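You operate a simulated robot arm through the tools that you are given. There is no shell and no other tool.

The job below is to be done with a simulated two-armed robot. You get a single attempt, and the scene is never put back.

JOB
Fit the clean strainer in the wax drum and clamp the lid shut.
Fine: stand the dirty strainer on the green table.
Where things are to end (x, y in the base frame): dirty strainer within 0.06 m of [0.7, 0.22].

The check looks at the end state, three seconds after you hand in, the way a careful person would. Anything else that was tipped, shoved, dropped, spilled or broken makes it a failure. Lids that push on must go on centred and level and be pressed home; caps that screw on are set level and turned clockwise until they are tight.

ROBOT AND FRAMES
Two 7-joint arms with three-finger grippers on one trunk that stands fixed in place. Base frame: the origin is at the foot of the trunk, x ahead of it, y to its left, z up. Readings come in m, degrees, newtons and seconds.
The left shoulder is at [0.07, 0.165, 1.113], the right one opposite. With the tool pointing down near the work surface each hand reaches from about 0.26 to 0.86 m from the base axis, measured 20 degrees to its own side. Payload 3.91 kg a hand.
The tool frame of a hand sits at the grasp point between the pads (the TCP): z along the fingers, y along the line on which they close. The tips reach 0.03 m beyond it. Largest opening 0.116 m; the body of the gripper starts 0.073 m behind the TCP.
Orientation is that of the tool frame in the base frame, as a unit quaternion [w, x, y, z]. With the fingers straight down and closing along the base's y, the tool's x points along the base's -x, its y along +y and its z along -z.

CONTROLS
- The arms move only by the tool apply_moves. It takes "left_targets", "right_targets" or both (then of equal length, played together; a hand with none holds still); each is a list of rows, each a list of 3 entries, a list of its own where there are three numbers: the shift along the tool's x, y, z in m, then the turn, a rotation vector about the tool's x, y, z in degrees, then the closure in counts, from 0 (fully open) to 255 (shut). In form: [[[x, y, z], [ax, ay, az], gripper], ...]. A call has 1 to 20 rows; each row is the pose to reach, as a shift and turn from the pose commanded when the call began, along the tool's axes at that moment. Rows are played at 5 a second. More than 0.05 m and 8.6 degrees between two rows, or a gripper value outside its range, and nothing of the call is played. Where a pose cannot be reached the arm comes as near as it can. A force on the tool above 90 N (or 10 N above the force at the start of the call, whichever is more), or a blocked arm, ends the call early, and 0.2 s more pass. The fingers move at their own pace (about 0.153 m/s each) and stop on an object; they squeeze with about 24 N. The grip force told is the motor's: it shows also when the fingers shut on nothing. Time passes only in rows, and 0.2 s behind the last, so rows that repeat a pose let the fingers close. The reply holds the time, the measured pose of the TCP, the force on the tool along the base axes, the opening and the grip force, in the units named above and with some noise, with the torque about the TCP (base axes, N m) and any sound that the robot's microphone picked up, and new pictures: "pictures" is both (left out), scene, wrist or none (wrist: the cameras of the hands that moved).
- Cameras (640 x 400 px; columns grow to the right, rows downward): "scene" is now at [0.1278, -0.0176, 1.4163]; the picture's right is [-0.23, -0.97, 0.00], its down [-0.70, 0.16, -0.69] and it looks along [0.68, -0.16, -0.72] (base axes); focal length 316 px, centre (320, 200). "left" rides on the left gripper at [0.075, 0.017, -0.088] in its tool frame; the picture's right is [-0.22, 0.97, 0.00], its down [-0.70, -0.16, -0.70] and it looks along [-0.68, -0.16, 0.71] (tool axes); focal length 247 px, centre (320, 200). "right" rides on the right gripper at [0.052, 0.056, -0.088] in its tool frame; the picture's right is [-0.73, 0.68, 0.00], its down [-0.49, -0.52, -0.70] and it looks along [-0.48, -0.51, 0.71] (tool axes); focal length 247 px, centre (320, 200). There is no depth. A picture from a camera that has moved, and an enlarged one, comes with that camera's place and axes in the base frame and with its lens.
- lift_body(by): slides the trunk up (or, below 0, down) by that many m; the arms and the scene camera ride with it, the base frame stays. It gives what a move gives, with no picture.
- head_to(pan, tilt): turns the head with the scene camera to pan (to the left, within 86 degrees either way) and tilt (down, from -29 to 69), counted from straight ahead of the robot. It gives what a move gives, and a new picture of the scene camera.
- zoom(camera, box): a new picture of the part [left, top, right, bottom] of that camera's present view, enlarged. It takes no simulated time.
- finish_job(): hands the job in; it is judged then, once.

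Places have to be worked out from the pictures, the camera data and where the tool is seen. Open the grippers and draw the arms clear of the work before you hand the job in, unless the task says otherwise.

The tools are called after "Emit:" as name(argument=value, ...) on one line, values as JSON. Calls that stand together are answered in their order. apply_moves: Moves the arms, as the interface text tells. Its arguments: {"type":"object","properties":{"left_targets":{"type":"array","items":{"type":"array"}},"right_targets":{"type":"array","items":{"type":"array"}},"pictures":{"type":"string","enum":["both","scene","wrist","none"]}},"required":[]} The other tools are called the same way: lift_body (by) slides the trunk up or down; head_to (pan, tilt) turns the head that bears the scene camera; zoom (camera, box) takes an enlarged picture of a part of a camera's view; finish_job () hands the job in.

At the start:

```text
clock: 0.0
left_tool_pos: [0.6776, 0.0679, 1.1066]
left_tool_rot: [0.001, -0.001, 1.0, 0.001]
left_ft_force: [0.3, 0.3, -0.5]
left_wrist_torque: [0.0, 0.0, 0.04]
left_gripper_width: 0.116
left_grasp_force: 0.1
right_tool_pos: [0.5018, -0.3759, 1.0072]
right_tool_rot: [0.0, 0.0, 1.0, -0.001]
right_ft_force: [0.0, -0.7, -0.4]
right_wrist_torque: [0.02, -0.01, 0.02]
right_gripper_width: 0.1159
right_grasp_force: 0.0
trunk travel left (down, up): [-0.65, 0.19]
head pan, tilt: [-13.2, 46.0]
```

scene: 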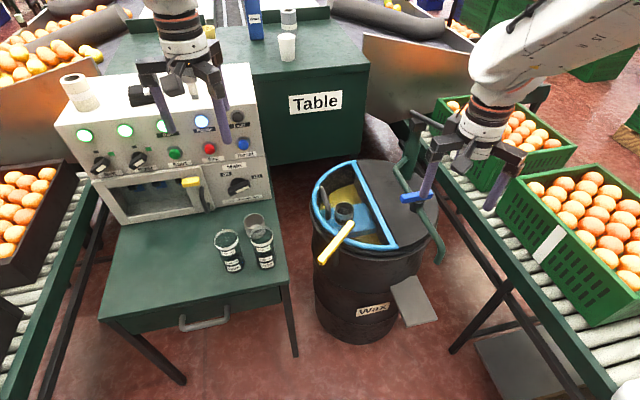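
right: 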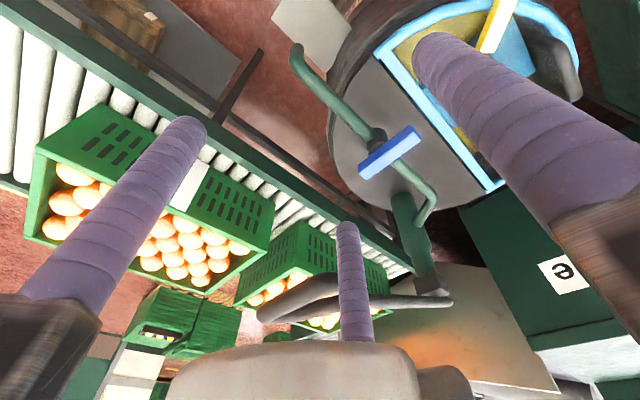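
left: 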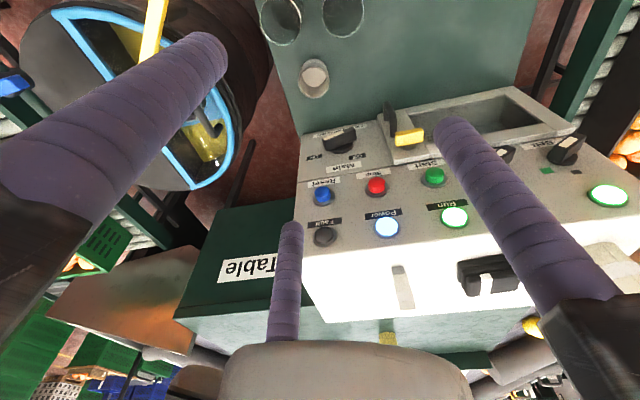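

The scene shows a wax drum with a half-open lid, a green table with cups or strainers, and a control panel. I'll enlarge the drum and the table to see the details.

Emit:
zoom(camera="scene", box=[290, 140, 470, 350])

Emit:
zoom(camera="scene", box=[190, 190, 300, 290])

Emit:
zoom(camera="left", box=[0, 0, 260, 200])

Emit:
zoom(camera="right", box=[260, 0, 600, 320])

```text
1.90 times, centred on (380, 245) of scene
camera zoom: at [0.1278, -0.0176, 1.4163], right [-0.23, -0.97, 0.0], down [-0.7, 0.16, -0.69], along [0.68, -0.16, -0.72], focal length 602 px, centre (206, 114)
```

zoom: 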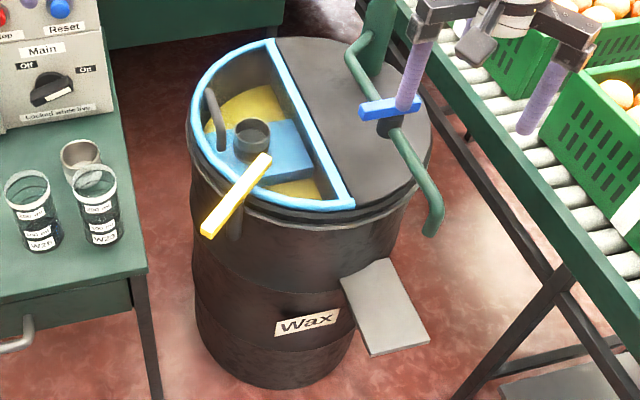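

```text
4.00 times, centred on (245, 240) of scene
camera zoom: at [0.1278, -0.0176, 1.4163], right [-0.23, -0.97, 0.0], down [-0.7, 0.16, -0.69], along [0.68, -0.16, -0.72], focal length 1263 px, centre (620, 40)
```

zoom: 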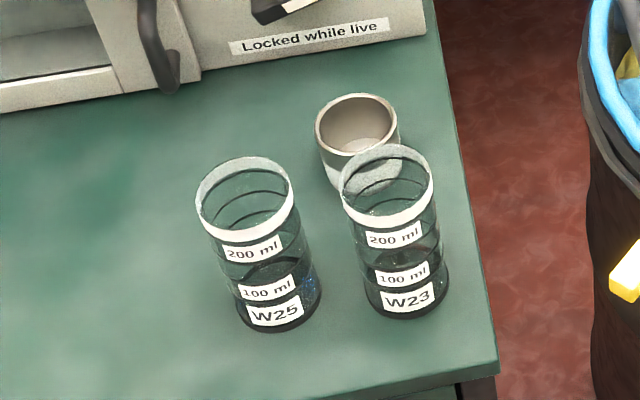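

```text
2.00 times, centred on (130, 100) of left
camera zoom: at [0.6038, 0.0862, 1.195], right [0.22, 0.97, 0.0], down [0.7, -0.16, 0.7], along [0.68, -0.16, -0.71], focal length 494 px, centre (700, 400)
```

zoom: 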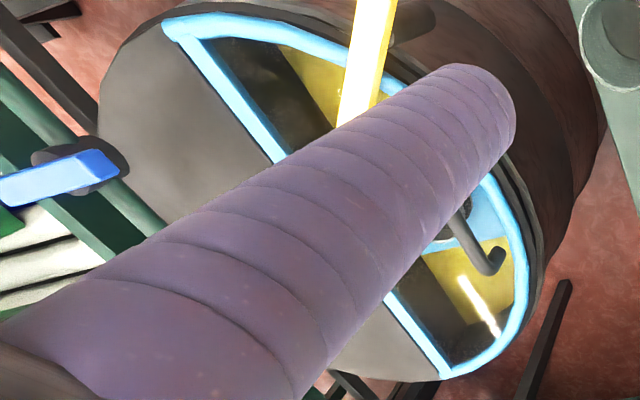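

```text
1.25 times, centred on (430, 160) of right
camera zoom: at [0.4482, -0.3193, 1.0961], right [0.73, 0.68, 0.0], down [0.49, -0.52, 0.7], along [0.48, -0.51, -0.71], focal length 309 px, centre (182, 250)
```

zoom: 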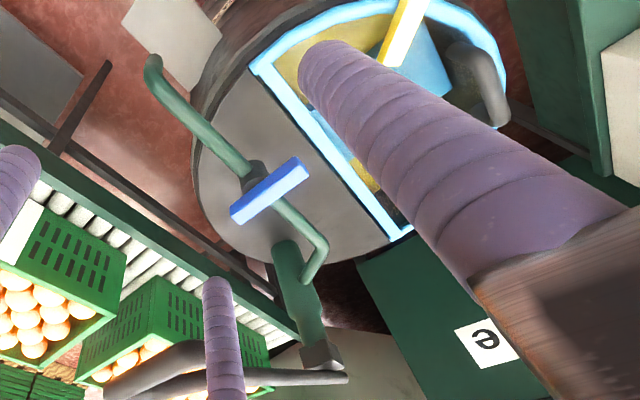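

I need a closer look at the drum's opening, the clamp parts, and the panel's compartment.

Emit:
zoom(camera="scene", box=[300, 150, 410, 270])

Emit:
zoom(camera="scene", box=[380, 100, 480, 270])

Emit:
zoom(camera="scene", box=[50, 60, 280, 230])

Emit:
zoom(camera="scene", box=[200, 0, 400, 120])

```text
3.33 times, centred on (355, 210) of scene
camera zoom: at [0.1278, -0.0176, 1.4163], right [-0.23, -0.97, 0.0], down [-0.7, 0.16, -0.69], along [0.68, -0.16, -0.72], focal length 1053 px, centre (203, 167)
```

zoom: 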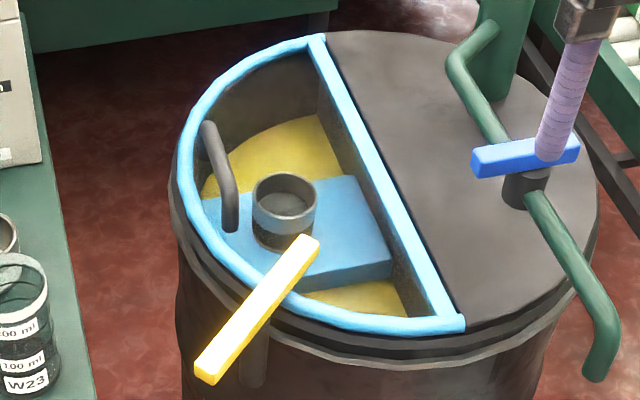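

```text
2.35 times, centred on (430, 185) of scene
camera zoom: at [0.1278, -0.0176, 1.4163], right [-0.23, -0.97, 0.0], down [-0.7, 0.16, -0.69], along [0.68, -0.16, -0.72], focal length 743 px, centre (61, 235)
```

zoom: 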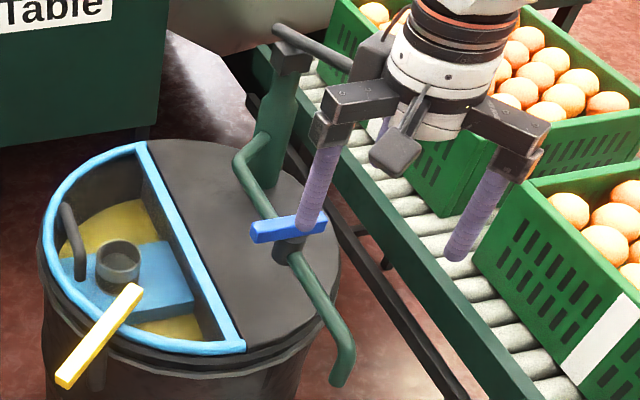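

```text
2.35 times, centred on (165, 145) of scene
camera zoom: at [0.1278, -0.0176, 1.4163], right [-0.23, -0.97, 0.0], down [-0.7, 0.16, -0.69], along [0.68, -0.16, -0.72], focal length 743 px, centre (685, 329)
```

zoom: 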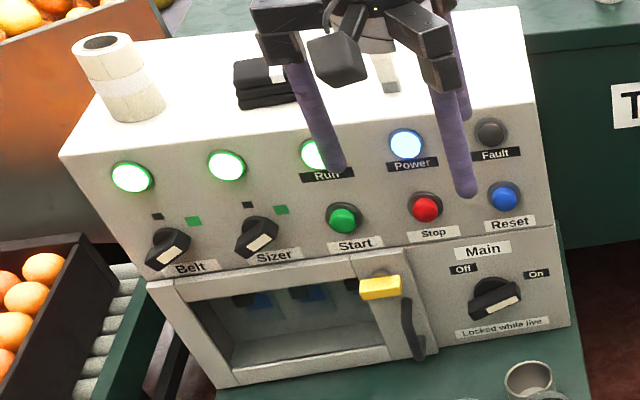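

```text
3.20 times, centred on (300, 60) of scene
camera zoom: at [0.1278, -0.0176, 1.4163], right [-0.23, -0.97, 0.0], down [-0.7, 0.16, -0.69], along [0.68, -0.16, -0.72], focal length 1011 px, centre (384, 648)
```

zoom: 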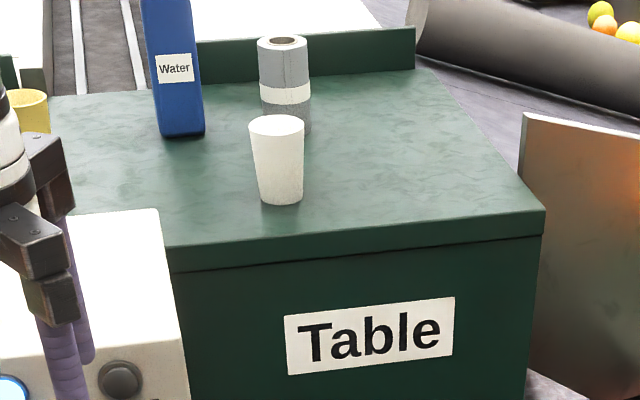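

The blue T-handle triangulates to about [0.615, -0.38, 0.85], so the drum's top is near z 0.8. I move both hands back so that the left camera looks over the table and the right camera looks into the drum.

Emit:
apply_moves(left_targets=[[[0.04, 0.02, 0], [0, 0, 0], 0], [[0.08, 0.04, 0], [0, 0, 0], 0], [[0.12, 0.06, 0], [0, 0, 0], 0], [[0.16, 0.08, 0], [0, 0, 0], 0], [[0.2, 0.1, 0], [0, 0, 0], 0], [[0.24, 0.12, 0], [0, 0, 0], 0], [[0.26, 0.13, 0], [0, 0, 0], 0]], right_targets=[[[0.0, 0.04, -0.01], [0, 0, 0], 0], [[0.0, 0.08, -0.02], [0, 0, 0], 0], [[0.01, 0.12, -0.03], [0, 0, 0], 0], [[0.01, 0.16, -0.03], [0, 0, 0], 0], [[0.02, 0.2, -0.03], [0, 0, 0], 0], [[0.02, 0.23, -0.03], [0, 0, 0], 0], [[0.02, 0.25, -0.03], [0, 0, 0], 0]], pictures="both")

```text
clock: 1.6
left_tool_pos: [0.4169, 0.201, 1.108]
left_tool_rot: [0.001, 0.0, 1.0, 0.0]
left_ft_force: [1.5, 0.7, -0.2]
left_wrist_torque: [-0.09, -0.03, 0.02]
left_gripper_width: 0.1159
left_grasp_force: 0.0
right_tool_pos: [0.5027, -0.1254, 1.025]
right_tool_rot: [-0.013, 0.011, 0.999, 0.048]
right_ft_force: [0.2, 0.3, -0.4]
right_wrist_torque: [-0.05, -0.01, 0.0]
right_gripper_width: 0.1158
right_grasp_force: 0.1
right hand out of reach, approached as far as the arm can: row 5, 6, 7
trunk travel left (down, up): [-0.65, 0.19]
head pan, tilt: [-13.2, 46.0]
camera scene: at [0.1232, -0.0081, 1.4081], right [-0.18, -0.98, 0.0], down [-0.78, 0.14, -0.62], along [0.61, -0.11, -0.79], focal length 316 px, centre (320, 200)
camera right: at [0.4535, -0.0758, 1.1201], right [0.75, 0.66, 0.05], down [0.49, -0.6, 0.63], along [0.45, -0.45, -0.77], focal length 247 px, centre (320, 200)
camera left: at [0.3427, 0.2191, 1.1956], right [0.22, 0.97, 0.0], down [0.7, -0.16, 0.7], along [0.68, -0.16, -0.71], focal length 247 px, centre (320, 200)
```

scene: 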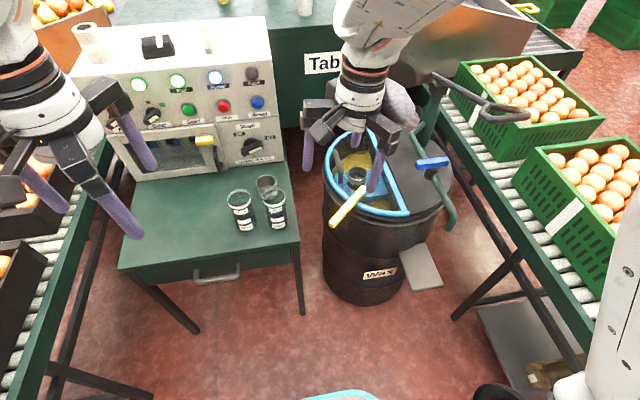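
right: 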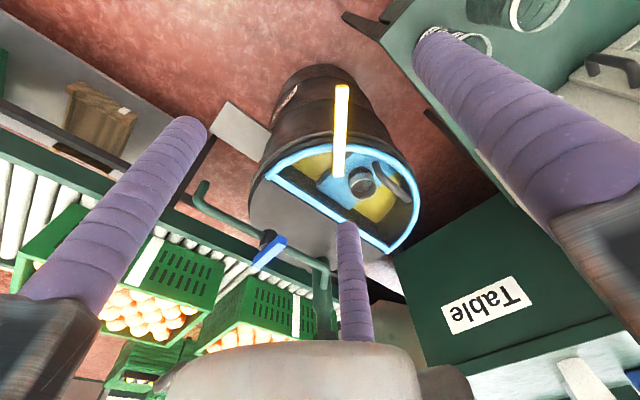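
left: 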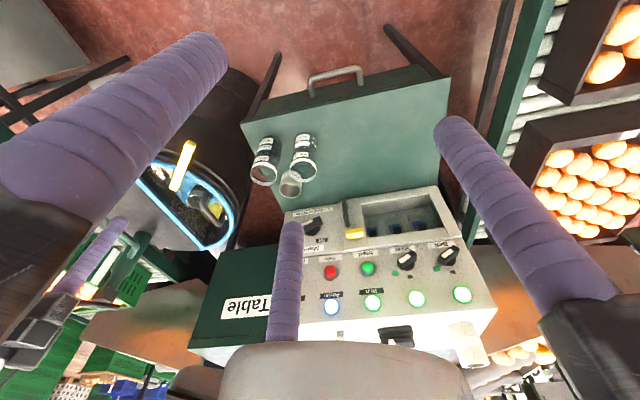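

At the bottom of the scene view there's a blue-rimmed thing near the robot's foot, possibly the lid. I'll tilt the head down to see it, and enlarge the right camera's view of the drum and the left one's view of the cups.

Emit:
head_to(pan=-5, tilt=68)

Emit:
zoom(camera="right", box=[230, 60, 430, 280])

Emit:
zoom(camera="left", box=[230, 60, 460, 260])

Emit:
zoom(camera="left", box=[130, 120, 260, 270])

```text
clock: 2.5
left_tool_pos: [0.4176, 0.1949, 1.1081]
left_tool_rot: [0.0, 0.001, 1.0, 0.003]
left_ft_force: [0.4, 0.1, 1.4]
left_wrist_torque: [0.02, -0.01, -0.01]
left_gripper_width: 0.1159
left_grasp_force: 0.1
right_tool_pos: [0.5036, -0.133, 1.0279]
right_tool_rot: [-0.004, 0.01, 1.0, 0.027]
right_ft_force: [0.5, -0.4, -1.1]
right_wrist_torque: [-0.03, -0.01, 0.0]
right_gripper_width: 0.116
right_grasp_force: 0.1
trunk travel left (down, up): [-0.65, 0.19]
head pan, tilt: [-5.0, 68.0]
camera scene: at [0.1055, -0.0053, 1.3894], right [-0.09, -1.0, 0.0], down [-0.92, 0.08, -0.37], along [0.37, -0.03, -0.93], focal length 316 px, centre (320, 200)
```

scene: 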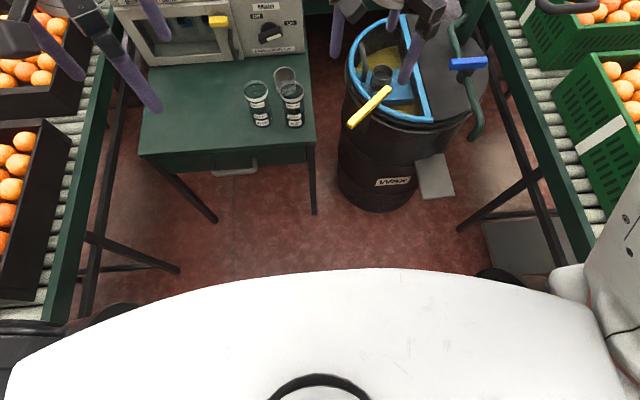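

```text
1.82 times, centred on (330, 170) of right
camera zoom: at [0.4521, -0.0797, 1.1197], right [0.74, 0.67, 0.03], down [0.48, -0.57, 0.67], along [0.46, -0.48, -0.74], focal length 449 px, centre (302, 254)
```

zoom: 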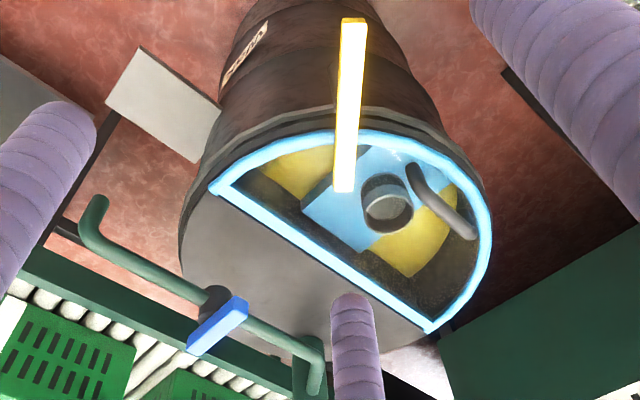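

```text
2.00 times, centred on (345, 160) of left
camera zoom: at [0.3429, 0.2133, 1.1966], right [0.23, 0.97, 0.01], down [0.7, -0.17, 0.7], along [0.68, -0.15, -0.72], focal length 494 px, centre (270, 280)
```

zoom: 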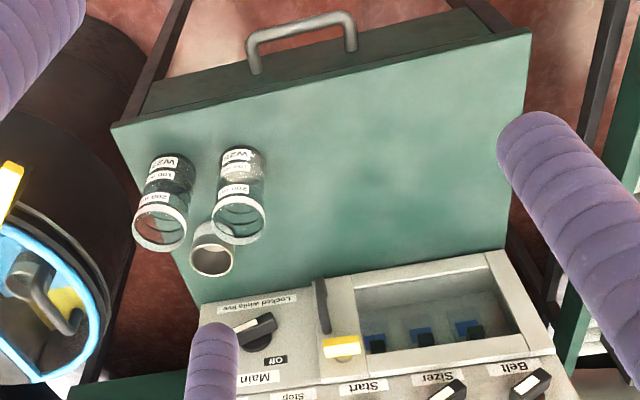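

```text
2.67 times, centred on (195, 195) of left
camera zoom: at [0.3429, 0.2133, 1.1966], right [0.23, 0.97, 0.01], down [0.7, -0.17, 0.7], along [0.68, -0.15, -0.72], focal length 659 px, centre (653, 213)
```

zoom: 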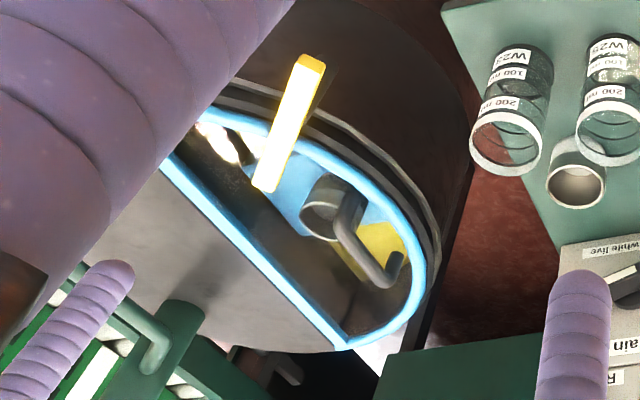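

The triangulation gives these places:
- Drum top z ≈ 0.715, centre ≈ [0.757, -0.335].
- Hinged glass half-lid on the +y side, with its handle near [0.78, -0.17] and a yellow clamp near [0.6, -0.22].
- Old strainer top ≈ [0.765, -0.247, 0.67].
- Table top z ≈ 0.62, with the metal cup at ≈ [0.775, 0.035].

I'll lower the trunk a little for reach and closer views, then look again.

Emit:
lift_body(by=-0.15)

Emit:
head_to(pan=-15, tilt=45)

```text
clock: 4.2
left_tool_pos: [0.4177, 0.1974, 0.9586]
left_tool_rot: [0.0, 0.0, 1.0, 0.001]
left_ft_force: [0.4, -0.7, 0.8]
left_wrist_torque: [0.02, -0.02, -0.02]
left_gripper_width: 0.1158
left_grasp_force: 0.0
right_tool_pos: [0.5029, -0.129, 0.8814]
right_tool_rot: [0.0, 0.004, 1.0, 0.027]
right_ft_force: [-0.1, 0.3, -0.9]
right_wrist_torque: [0.03, 0.01, 0.0]
right_gripper_width: 0.1164
right_grasp_force: 0.0
trunk travel left (down, up): [-0.5, 0.34]
head pan, tilt: [-5.0, 68.0]
```

```text
clock: 5.1
left_tool_pos: [0.4167, 0.1988, 0.958]
left_tool_rot: [0.0, 0.0, 1.0, 0.001]
left_ft_force: [0.1, 0.1, -0.8]
left_wrist_torque: [0.03, 0.01, 0.01]
left_gripper_width: 0.1161
left_grasp_force: 0.1
right_tool_pos: [0.5037, -0.1293, 0.8816]
right_tool_rot: [0.001, 0.006, 1.0, 0.029]
right_ft_force: [0.1, 0.8, 0.1]
right_wrist_torque: [0.01, 0.02, 0.0]
right_gripper_width: 0.116
right_grasp_force: 0.1
trunk travel left (down, up): [-0.5, 0.34]
head pan, tilt: [-15.0, 45.0]
camera scene: at [0.1116, -0.0162, 1.2462], right [-0.27, -0.96, 0.0], down [-0.85, 0.23, -0.47], along [0.46, -0.13, -0.88], focal length 316 px, centre (320, 200)
```

scene: 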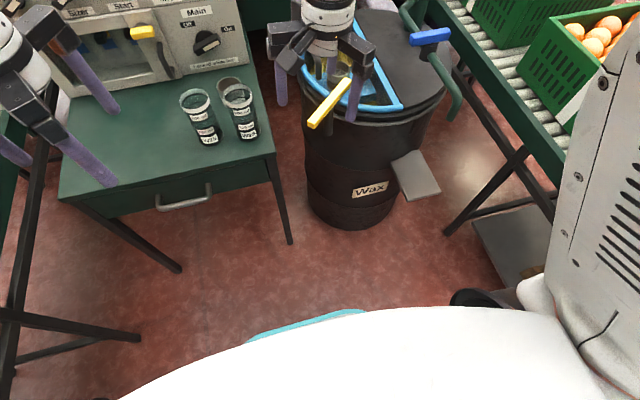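

The head was still settling and the right hand blocks the drum. I'll take the present right and left views, which are now closer.

Emit:
zoom(camera="right", box=[160, 0, 560, 300])

Emit:
zoom(camera="left", box=[130, 0, 480, 230])

Emit:
zoom(camera="scene", box=[160, 0, 480, 200])

```text
1.33 times, centred on (360, 150) of right
camera zoom: at [0.4516, -0.0758, 0.9728], right [0.74, 0.67, 0.04], down [0.48, -0.57, 0.67], along [0.47, -0.48, -0.74], focal length 329 px, centre (267, 267)
```

zoom: 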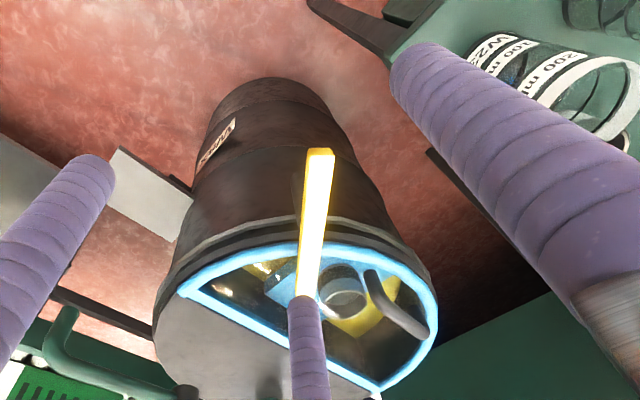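

```text
1.74 times, centred on (305, 115) of left
camera zoom: at [0.343, 0.2152, 1.0464], right [0.22, 0.97, 0.0], down [0.7, -0.16, 0.7], along [0.68, -0.16, -0.71], focal length 430 px, centre (346, 348)
```

zoom: 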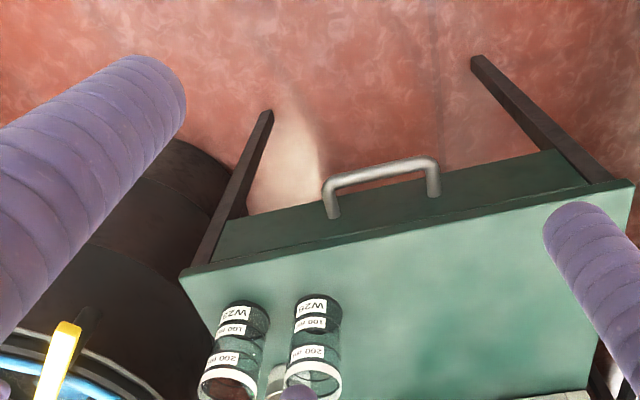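

```text
2.00 times, centred on (320, 100) of scene
camera zoom: at [0.1116, -0.0162, 1.2462], right [-0.27, -0.96, 0.0], down [-0.85, 0.23, -0.47], along [0.46, -0.13, -0.88], focal length 632 px, centre (320, 400)
```

zoom: 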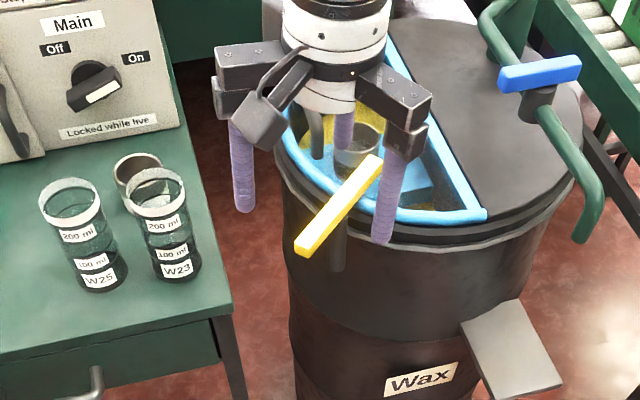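

The yellow bar runs radially over the rim, from about [0.67, -0.237] to [0.55, -0.118] at z ≈ 0.74, with a dark post under its middle. I'll move the right hand back and yaw it so its camera looks straight at the clamp and drum from the robot's side.

Emit:
apply_moves(right_targets=[[[0.02, -0.04, 0.0], [0, 0, -7], 0], [[0.04, -0.07, 0.0], [0, 0, -14], 0], [[0.06, -0.1, 0.0], [0, 0, -21], 0], [[0.06, -0.13, 0.01], [0, 0, -28], 0], [[0.06, -0.15, 0.02], [0, 0, -35], 0], [[0.06, -0.15, 0.03], [0, 0, -42], 0], [[0.06, -0.15, 0.03], [0, 0, -50], 0], [[0.06, -0.15, 0.03], [0, 0, -50], 0]], pictures="both")

```text
clock: 6.9
left_tool_pos: [0.4178, 0.1965, 0.958]
left_tool_rot: [0.0, 0.0, 1.0, 0.0]
left_ft_force: [0.8, -0.1, 0.1]
left_wrist_torque: [0.05, 0.0, -0.02]
left_gripper_width: 0.1159
left_grasp_force: 0.1
right_tool_pos: [0.4418, -0.2808, 0.8466]
right_tool_rot: [0.0, -0.424, 0.906, 0.001]
right_ft_force: [-1.0, 0.1, 0.3]
right_wrist_torque: [-0.01, 0.0, -0.02]
right_gripper_width: 0.116
right_grasp_force: 0.0
trunk travel left (down, up): [-0.5, 0.34]
head pan, tilt: [-15.0, 45.0]
camera scene: at [0.1279, -0.0211, 1.2676], right [-0.26, -0.97, 0.0], down [-0.68, 0.18, -0.71], along [0.68, -0.18, -0.71], focal length 316 px, centre (320, 200)
camera right: at [0.3653, -0.2839, 0.9347], right [-0.05, 1.0, 0.0], down [0.71, 0.04, 0.7], along [0.7, 0.04, -0.72], focal length 247 px, centre (320, 200)
```

scene: 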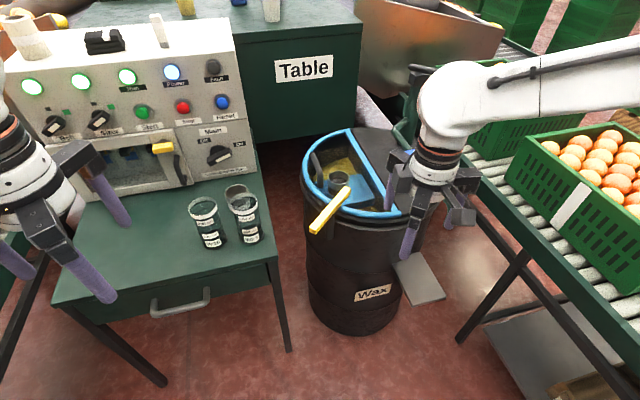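
right: 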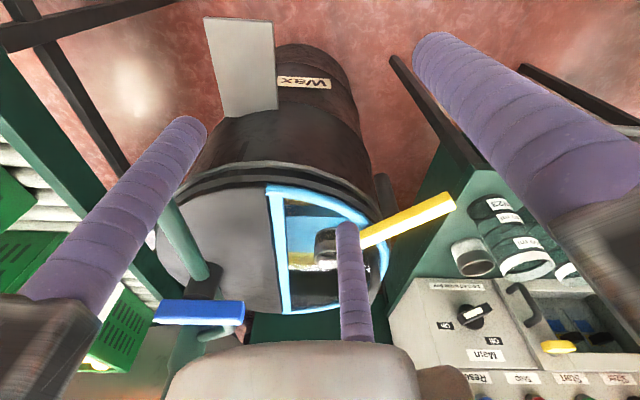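

Emit:
zoom(camera="right", box=[260, 150, 480, 330])

Emit:
zoom(camera="scene", box=[290, 115, 420, 255])

Emit:
zoom(camera="scene", box=[170, 120, 280, 260])

```text
2.22 times, centred on (370, 240) of right
camera zoom: at [0.3653, -0.2839, 0.9347], right [-0.05, 1.0, 0.0], down [0.71, 0.04, 0.7], along [0.7, 0.04, -0.72], focal length 549 px, centre (209, 111)
```

zoom: 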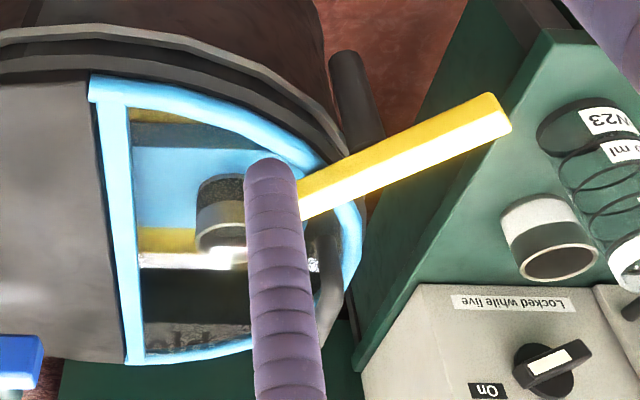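

```text
2.86 times, centred on (355, 185) of scene
camera zoom: at [0.1279, -0.0211, 1.2676], right [-0.26, -0.97, 0.0], down [-0.68, 0.18, -0.71], along [0.68, -0.18, -0.71], focal length 902 px, centre (220, 243)
```

zoom: 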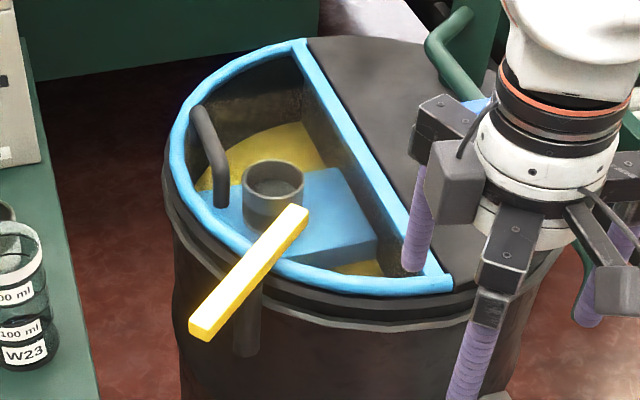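

```text
2.86 times, centred on (225, 190) of scene
camera zoom: at [0.1279, -0.0211, 1.2676], right [-0.26, -0.97, 0.0], down [-0.68, 0.18, -0.71], along [0.68, -0.18, -0.71], focal length 902 px, centre (591, 229)
```

zoom: 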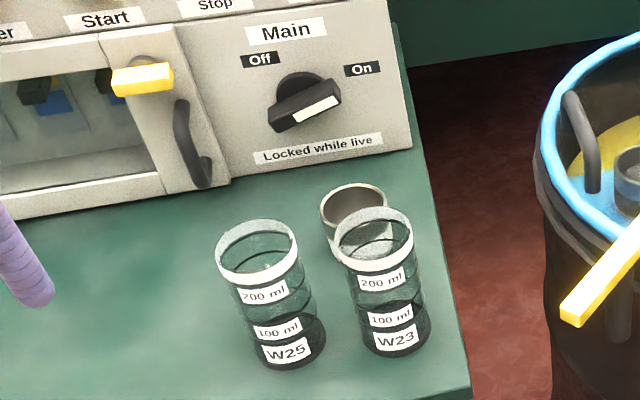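

The yellow bar is a swing clamp on a vertical post at about [0.60, -0.172], and the lid's U-handle is near [0.75, -0.17]. I bring the right hand above the outer part of the bar, with its closing line across the bar.

Emit:
apply_moves(right_targets=[[[-0.02, 0, -0.01], [0, 0, 8], 0], [[-0.04, 0, -0.02], [0, 0, 16], 0], [[-0.06, 0, -0.02], [0, 0, 24], 0], [[-0.08, 0, -0.02], [0, 0, 32], 0], [[-0.1, -0.003, -0.02], [0, 0, 40], 0], [[-0.12, -0.005, -0.02], [0, 0, 48], 0], [[-0.14, -0.007, -0.02], [0, 0, 56], 0], [[-0.16, -0.007, -0.02], [0, 0, 64], 0], [[-0.18, -0.007, -0.02], [0, 0, 72], 0], [[-0.19, -0.007, -0.02], [0, 0, 80], 0], [[-0.19, -0.007, -0.02], [0, 0, 88], 0], [[-0.19, -0.007, -0.02], [0, 0, 96], 0], [[-0.19, -0.007, -0.02], [0, 0, 96], 0]], pictures="both")

```text
clock: 9.7
left_tool_pos: [0.4172, 0.1985, 0.9584]
left_tool_rot: [0.0, 0.0, 1.0, 0.0]
left_ft_force: [-0.2, 0.8, 0.4]
left_wrist_torque: [-0.01, 0.04, 0.0]
left_gripper_width: 0.1158
left_grasp_force: 0.0
right_tool_pos: [0.5703, -0.1373, 0.8648]
right_tool_rot: [0.001, 0.392, 0.92, 0.0]
right_ft_force: [0.0, -0.3, -0.3]
right_wrist_torque: [-0.01, -0.02, 0.04]
right_gripper_width: 0.1159
right_grasp_force: 0.1
trunk travel left (down, up): [-0.5, 0.34]
head pan, tilt: [-15.0, 45.0]
camera scene: at [0.1279, -0.0203, 1.2677], right [-0.26, -0.97, 0.0], down [-0.68, 0.18, -0.71], along [0.68, -0.18, -0.71], focal length 316 px, centre (320, 200)
camera right: at [0.5745, -0.0604, 0.9533], right [1.0, -0.06, 0.0], down [-0.04, -0.71, 0.7], along [-0.04, -0.7, -0.71], focal length 247 px, centre (320, 200)
```

scene: 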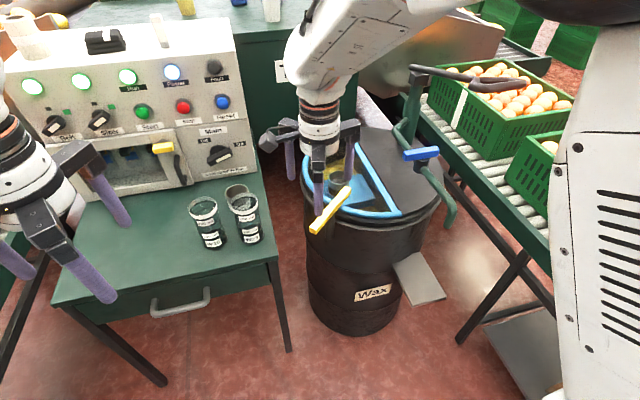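
right: 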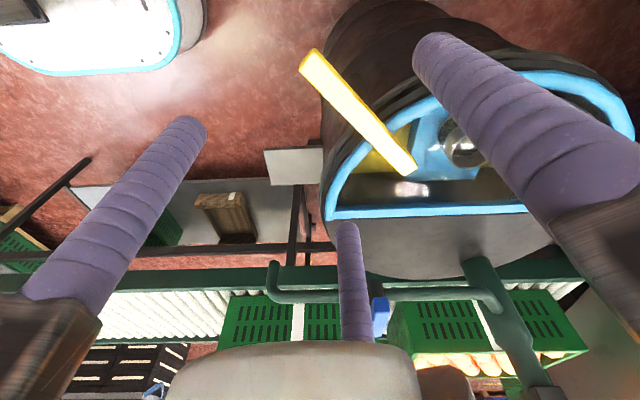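

The bar lies just beside my tool axis. I'll enlarge the wrist view to see the post and the bar's section.

Emit:
zoom(camera="right", box=[280, 30, 460, 200])

Emit:
zoom(camera="scene", box=[280, 120, 400, 250])

Emit:
zoom(camera="left", box=[0, 100, 300, 400])

```text
2.35 times, centred on (370, 115) of right
camera zoom: at [0.5745, -0.0604, 0.9533], right [1.0, -0.06, 0.0], down [-0.04, -0.71, 0.7], along [-0.04, -0.7, -0.71], focal length 581 px, centre (202, 400)
```

zoom: 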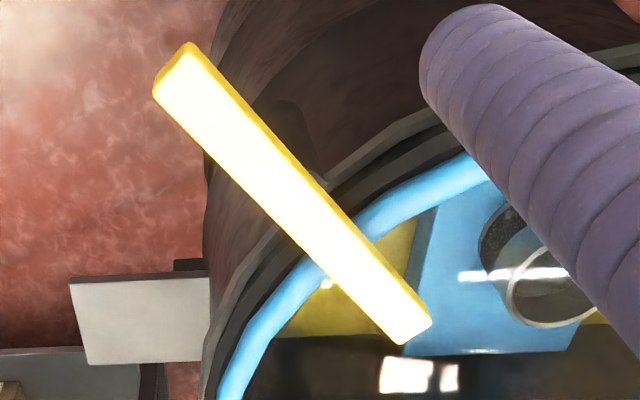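

```text
3.08 times, centred on (340, 185) of scene
camera zoom: at [0.1279, -0.0203, 1.2677], right [-0.26, -0.97, 0.0], down [-0.68, 0.18, -0.71], along [0.68, -0.18, -0.71], focal length 972 px, centre (258, 246)
```

zoom: 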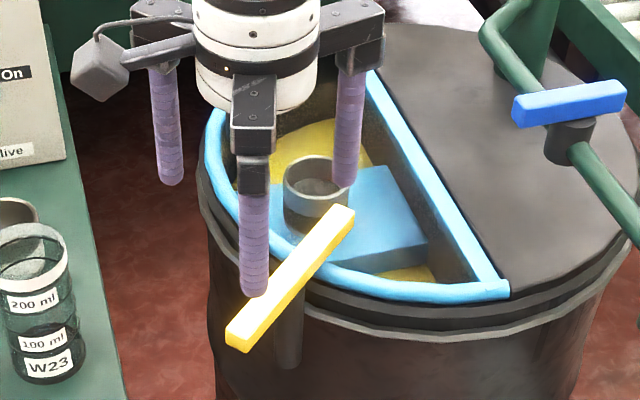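

```text
1.33 times, centred on (150, 250) of left
camera zoom: at [0.3431, 0.215, 1.0465], right [0.22, 0.97, 0.0], down [0.7, -0.16, 0.7], along [0.68, -0.16, -0.71], focal length 329 px, centre (547, 133)
```

zoom: 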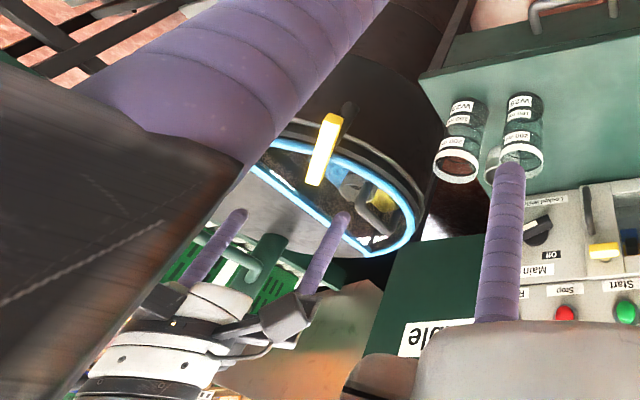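

The views show three purple fingers around each palm rather than two. Before touching anything, I close the right hand halfway in the air to see how the fingers really move.

Emit:
apply_moves(right_targets=[[[0, 0, 0], [0, 0, 0], 130], [[0, 0, 0], [0, 0, 0], 130], [[0, 0, 0], [0, 0, 0], 130]], pictures="both")

```text
clock: 10.5
left_tool_pos: [0.4168, 0.1972, 0.9581]
left_tool_rot: [0.0, 0.0, 1.0, 0.0]
left_ft_force: [-0.1, 0.2, -0.4]
left_wrist_torque: [0.0, 0.01, 0.02]
left_gripper_width: 0.1161
left_grasp_force: 0.0
right_tool_pos: [0.571, -0.1382, 0.8647]
right_tool_rot: [0.0, 0.391, 0.92, 0.0]
right_ft_force: [-0.4, -0.3, -0.7]
right_wrist_torque: [0.03, 0.0, 0.04]
right_gripper_width: 0.0568
right_grasp_force: 0.1
trunk travel left (down, up): [-0.5, 0.34]
head pan, tilt: [-15.0, 45.0]
camera scene: at [0.1279, -0.0201, 1.2677], right [-0.26, -0.97, 0.0], down [-0.68, 0.18, -0.71], along [0.68, -0.18, -0.71], focal length 316 px, centre (320, 200)
camera right: at [0.5743, -0.0602, 0.9532], right [1.0, -0.05, 0.0], down [-0.04, -0.71, 0.7], along [-0.04, -0.7, -0.71], focal length 247 px, centre (320, 200)
```

scene: 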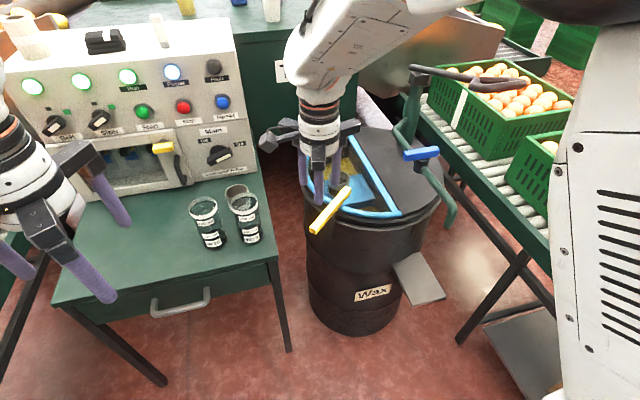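
right: 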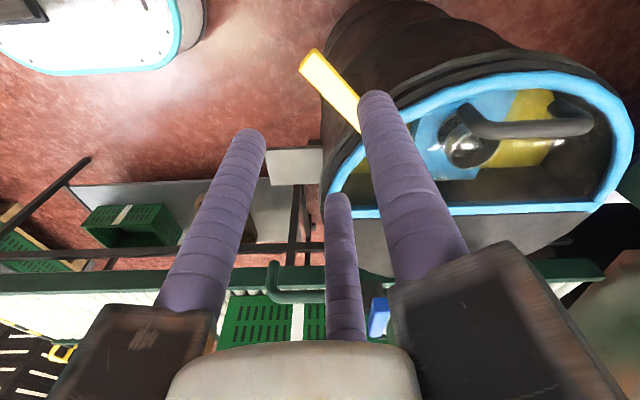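

All three fingers close together towards the axis, so this is a three-finger centring gripper. The lid and handle are now unobstructed in this view, so I enlarge them.

Emit:
zoom(camera="right", box=[410, 50, 640, 240])

Emit:
zoom(camera="scene", box=[290, 120, 470, 260])

```text
2.11 times, centred on (525, 145) of right
camera zoom: at [0.5743, -0.0602, 0.9532], right [1.0, -0.05, 0.0], down [-0.04, -0.71, 0.7], along [-0.04, -0.7, -0.71], focal length 520 px, centre (-112, 316)
```

zoom: 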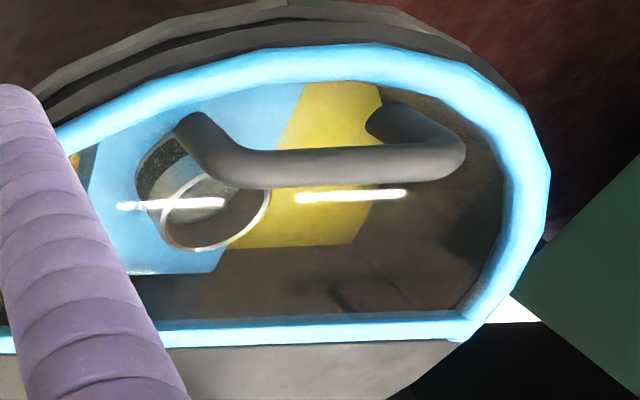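

```text
2.86 times, centred on (380, 190) of scene
camera zoom: at [0.1279, -0.0201, 1.2677], right [-0.26, -0.97, 0.0], down [-0.68, 0.18, -0.71], along [0.68, -0.18, -0.71], focal length 902 px, centre (149, 229)
```

zoom: 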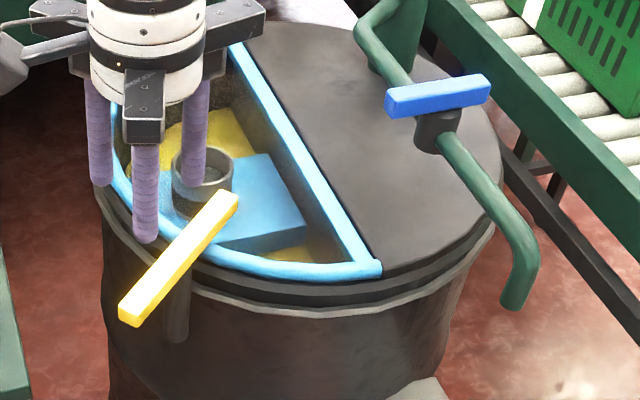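

The handle bar runs along x from 0.71 to 0.80 at y ≈ -0.172, z ≈ 0.762, on a glass lid at z ≈ 0.72. I open the right hand, lower it over the clamp bar near its outer end, and close part-way so the fingers straddle the bar with little slack.

Emit:
apply_moves(right_targets=[[[0, 0, 0], [0, 0, 0], 0], [[0, 0, 0], [0, 0, 0], 0], [[0, 0, 0.04], [0, 0, 0], 0], [[0, 0, 0.08], [0, 0, 0], 0], [[0, 0, 0.107], [0, 0, 0], 0], [[0, 0, 0.107], [0, 0, 0], 80], [[0, 0, 0.107], [0, 0, 0], 140], [[0, 0, 0.107], [0, 0, 0], 150], [[0, 0, 0.107], [0, 0, 0], 150]], pictures="both")

```text
clock: 12.5
left_tool_pos: [0.4173, 0.1981, 0.9591]
left_tool_rot: [0.0, 0.0, 1.0, 0.0]
left_ft_force: [-0.1, 0.3, 0.3]
left_wrist_torque: [0.01, 0.02, 0.0]
left_gripper_width: 0.1162
left_grasp_force: 0.0
right_tool_pos: [0.5725, -0.1419, 0.7571]
right_tool_rot: [-0.001, 0.391, 0.92, -0.001]
right_ft_force: [0.6, -0.4, 0.7]
right_wrist_torque: [0.02, -0.05, -0.03]
right_gripper_width: 0.0479
right_grasp_force: 0.0
trunk travel left (down, up): [-0.5, 0.34]
head pan, tilt: [-15.0, 45.0]
camera scene: at [0.128, -0.0201, 1.2677], right [-0.26, -0.97, 0.0], down [-0.68, 0.18, -0.71], along [0.68, -0.18, -0.71], focal length 316 px, centre (320, 200)
camera right: at [0.5758, -0.0635, 0.846], right [1.0, -0.05, 0.0], down [-0.04, -0.71, 0.7], along [-0.04, -0.7, -0.71], focal length 247 px, centre (320, 200)
```

scene: 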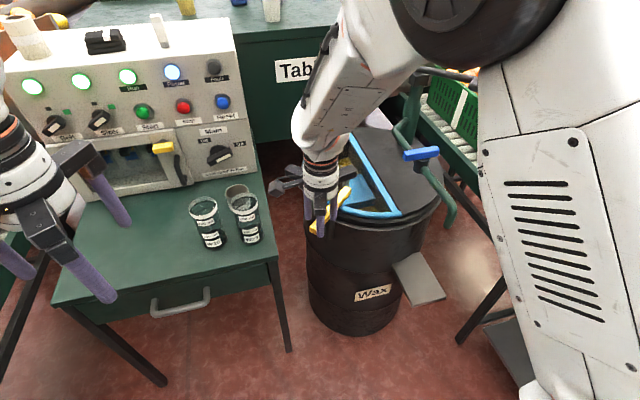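
right: 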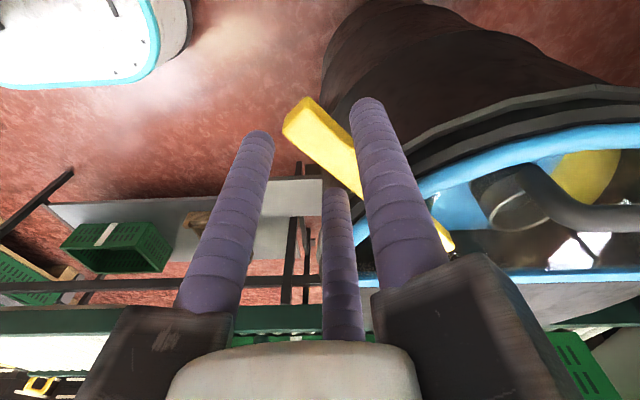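

The bar lies between the single finger and the other two. I swing it gently counter-clockwise (outer end towards the robot's right) by about 24° around the post, and check the force.

Emit:
apply_moves(right_targets=[[[-0.0003, -0.0045, 0], [0, 0, -8], 150], [[-0.0012, -0.0088, 0], [0, 0, -16], 150], [[-0.0028, -0.013, 0], [0, 0, -24], 150], [[-0.0028, -0.013, 0], [0, 0, -24], 150]], pictures="both")

```text
clock: 13.5
left_tool_pos: [0.4187, 0.1984, 0.9576]
left_tool_rot: [-0.002, 0.0, 1.0, 0.0]
left_ft_force: [-0.7, 0.2, 1.3]
left_wrist_torque: [0.01, 0.02, -0.01]
left_gripper_width: 0.1159
left_grasp_force: 0.1
right_tool_pos: [0.5669, -0.1497, 0.7577]
right_tool_rot: [0.002, 0.198, 0.98, 0.002]
right_ft_force: [14.5, 7.6, 5.6]
right_wrist_torque: [1.51, 0.18, -6.46]
right_gripper_width: 0.053
right_grasp_force: 44.8
trunk travel left (down, up): [-0.5, 0.34]
head pan, tilt: [-15.0, 45.0]
camera scene: at [0.1292, -0.0193, 1.2677], right [-0.26, -0.97, 0.0], down [-0.68, 0.18, -0.71], along [0.68, -0.18, -0.71], focal length 316 px, centre (320, 200)
camera right: at [0.5395, -0.0772, 0.8467], right [0.94, 0.34, 0.0], down [0.24, -0.67, 0.7], along [0.24, -0.65, -0.72], focal length 247 px, centre (320, 200)
```

scene: 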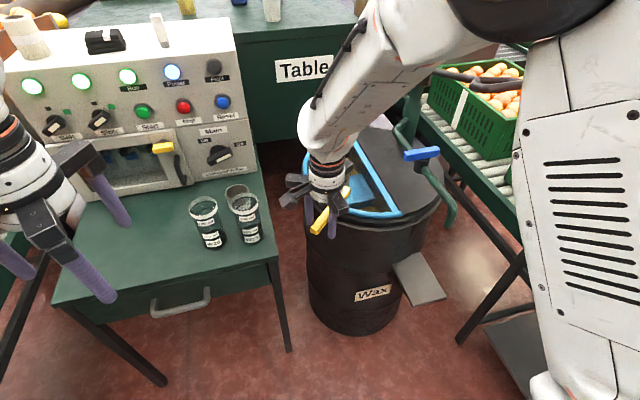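
right: 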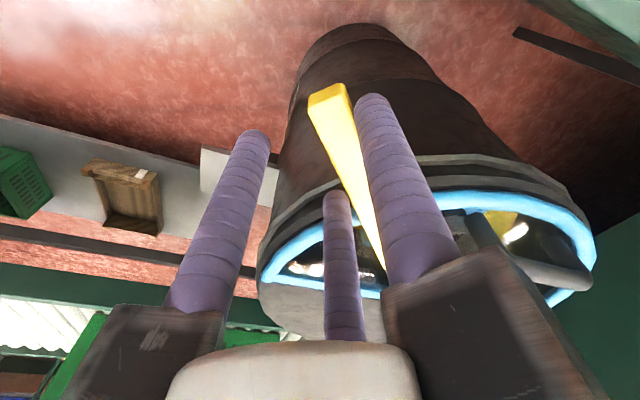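

The torque rose to -6.5 N·m and the bar's outer end hasn't moved (still about [0.555, -0.11]), so it's stopped in this direction. I go back to the starting angle.

Emit:
apply_moves(right_targets=[[[0.0, 0.0043, 0], [0, 0, 8], 150], [[0.0, 0.0088, 0], [0, 0, 16], 150], [[-0.0026, 0.013, 0], [0, 0, 24], 150], [[-0.0026, 0.013, 0], [0, 0, 24], 150]], pictures="both")

Emit:
zoom(camera="right", box=[200, 40, 520, 300])

```text
clock: 14.5
left_tool_pos: [0.4175, 0.1969, 0.9583]
left_tool_rot: [0.0, 0.001, 1.0, 0.0]
left_ft_force: [-0.2, -0.4, -1.2]
left_wrist_torque: [0.0, 0.01, -0.01]
left_gripper_width: 0.116
left_grasp_force: 0.1
right_tool_pos: [0.5701, -0.1405, 0.7557]
right_tool_rot: [-0.001, 0.392, 0.92, -0.001]
right_ft_force: [-0.4, 0.1, 0.5]
right_wrist_torque: [0.0, -0.02, 0.01]
right_gripper_width: 0.0478
right_grasp_force: 0.1
trunk travel left (down, up): [-0.5, 0.34]
head pan, tilt: [-15.0, 45.0]
camera scene: at [0.1277, -0.0205, 1.2677], right [-0.26, -0.97, 0.0], down [-0.68, 0.18, -0.71], along [0.68, -0.18, -0.71], focal length 316 px, centre (320, 200)
camera right: at [0.5736, -0.0619, 0.8451], right [1.0, -0.05, 0.0], down [-0.04, -0.71, 0.7], along [-0.04, -0.7, -0.71], focal length 247 px, centre (320, 200)
```

scene: 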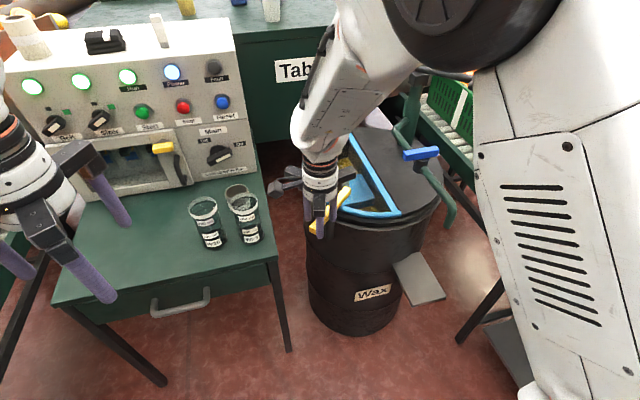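
right: 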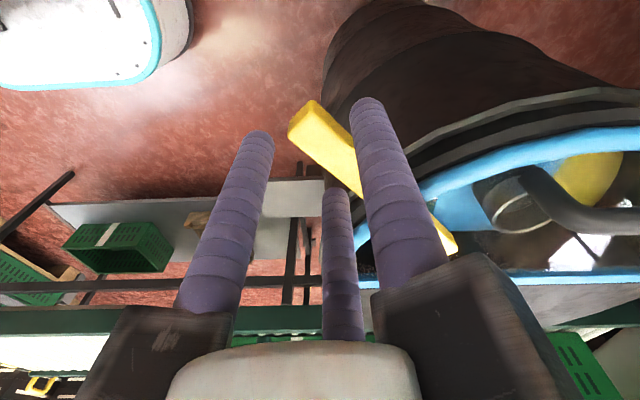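

```text
1.54 times, centred on (360, 170) of right
camera zoom: at [0.5736, -0.0619, 0.8451], right [1.0, -0.05, 0.0], down [-0.04, -0.71, 0.7], along [-0.04, -0.7, -0.71], focal length 380 px, centre (258, 246)
```

zoom: 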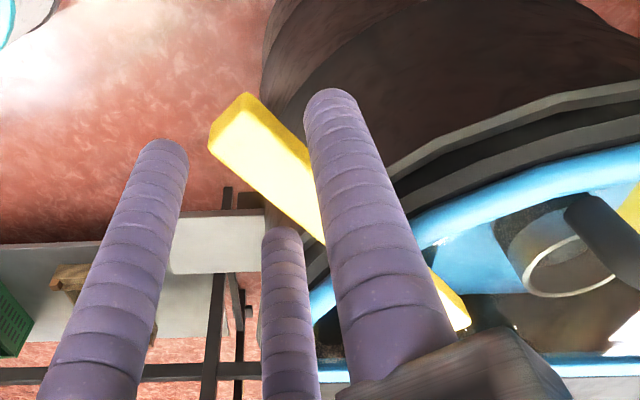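

The bar is back as it was, with no force on it. Now I try the other direction, clockwise seen from above.

Emit:
apply_moves(right_targets=[[[-0.0003, 0.0045, 0], [0, 0, 8], 150], [[-0.0012, 0.0088, 0], [0, 0, 16], 150], [[-0.0028, 0.013, 0], [0, 0, 24], 150], [[-0.0028, 0.013, 0], [0, 0, 24], 150]], pictures="both")

```text
clock: 15.5
left_tool_pos: [0.4182, 0.1976, 0.9588]
left_tool_rot: [0.0, 0.0, 1.0, 0.0]
left_ft_force: [1.3, -0.3, -0.3]
left_wrist_torque: [-0.03, 0.0, 0.01]
left_gripper_width: 0.116
left_grasp_force: 0.0
right_tool_pos: [0.581, -0.1318, 0.759]
right_tool_rot: [0.0, 0.574, 0.819, 0.0]
right_ft_force: [-1.0, 0.1, 0.7]
right_wrist_torque: [-0.02, 0.03, -0.07]
right_gripper_width: 0.0482
right_grasp_force: 0.1
trunk travel left (down, up): [-0.5, 0.34]
head pan, tilt: [-15.0, 45.0]
camera scene: at [0.1278, -0.0203, 1.2677], right [-0.26, -0.97, 0.0], down [-0.68, 0.18, -0.71], along [0.68, -0.18, -0.71], focal length 316 px, centre (320, 200)
camera right: at [0.616, -0.0618, 0.8457], right [0.89, -0.46, 0.0], down [-0.33, -0.64, 0.7], along [-0.32, -0.62, -0.71], focal length 247 px, centre (320, 200)
```

scene: 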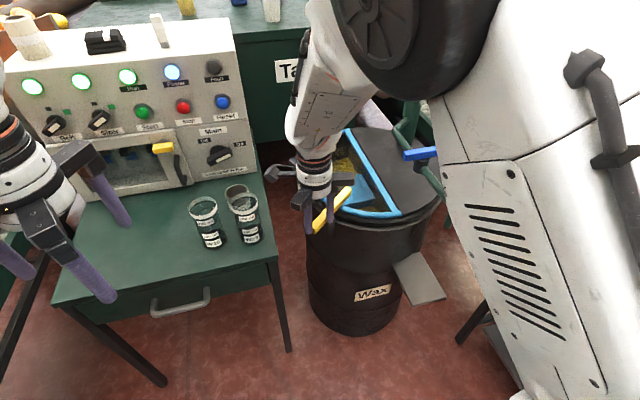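
right: 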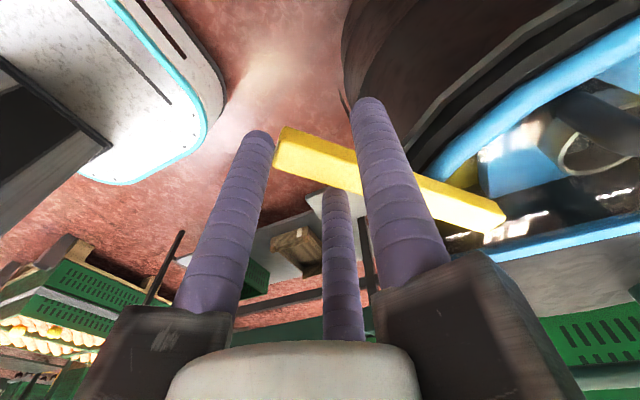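

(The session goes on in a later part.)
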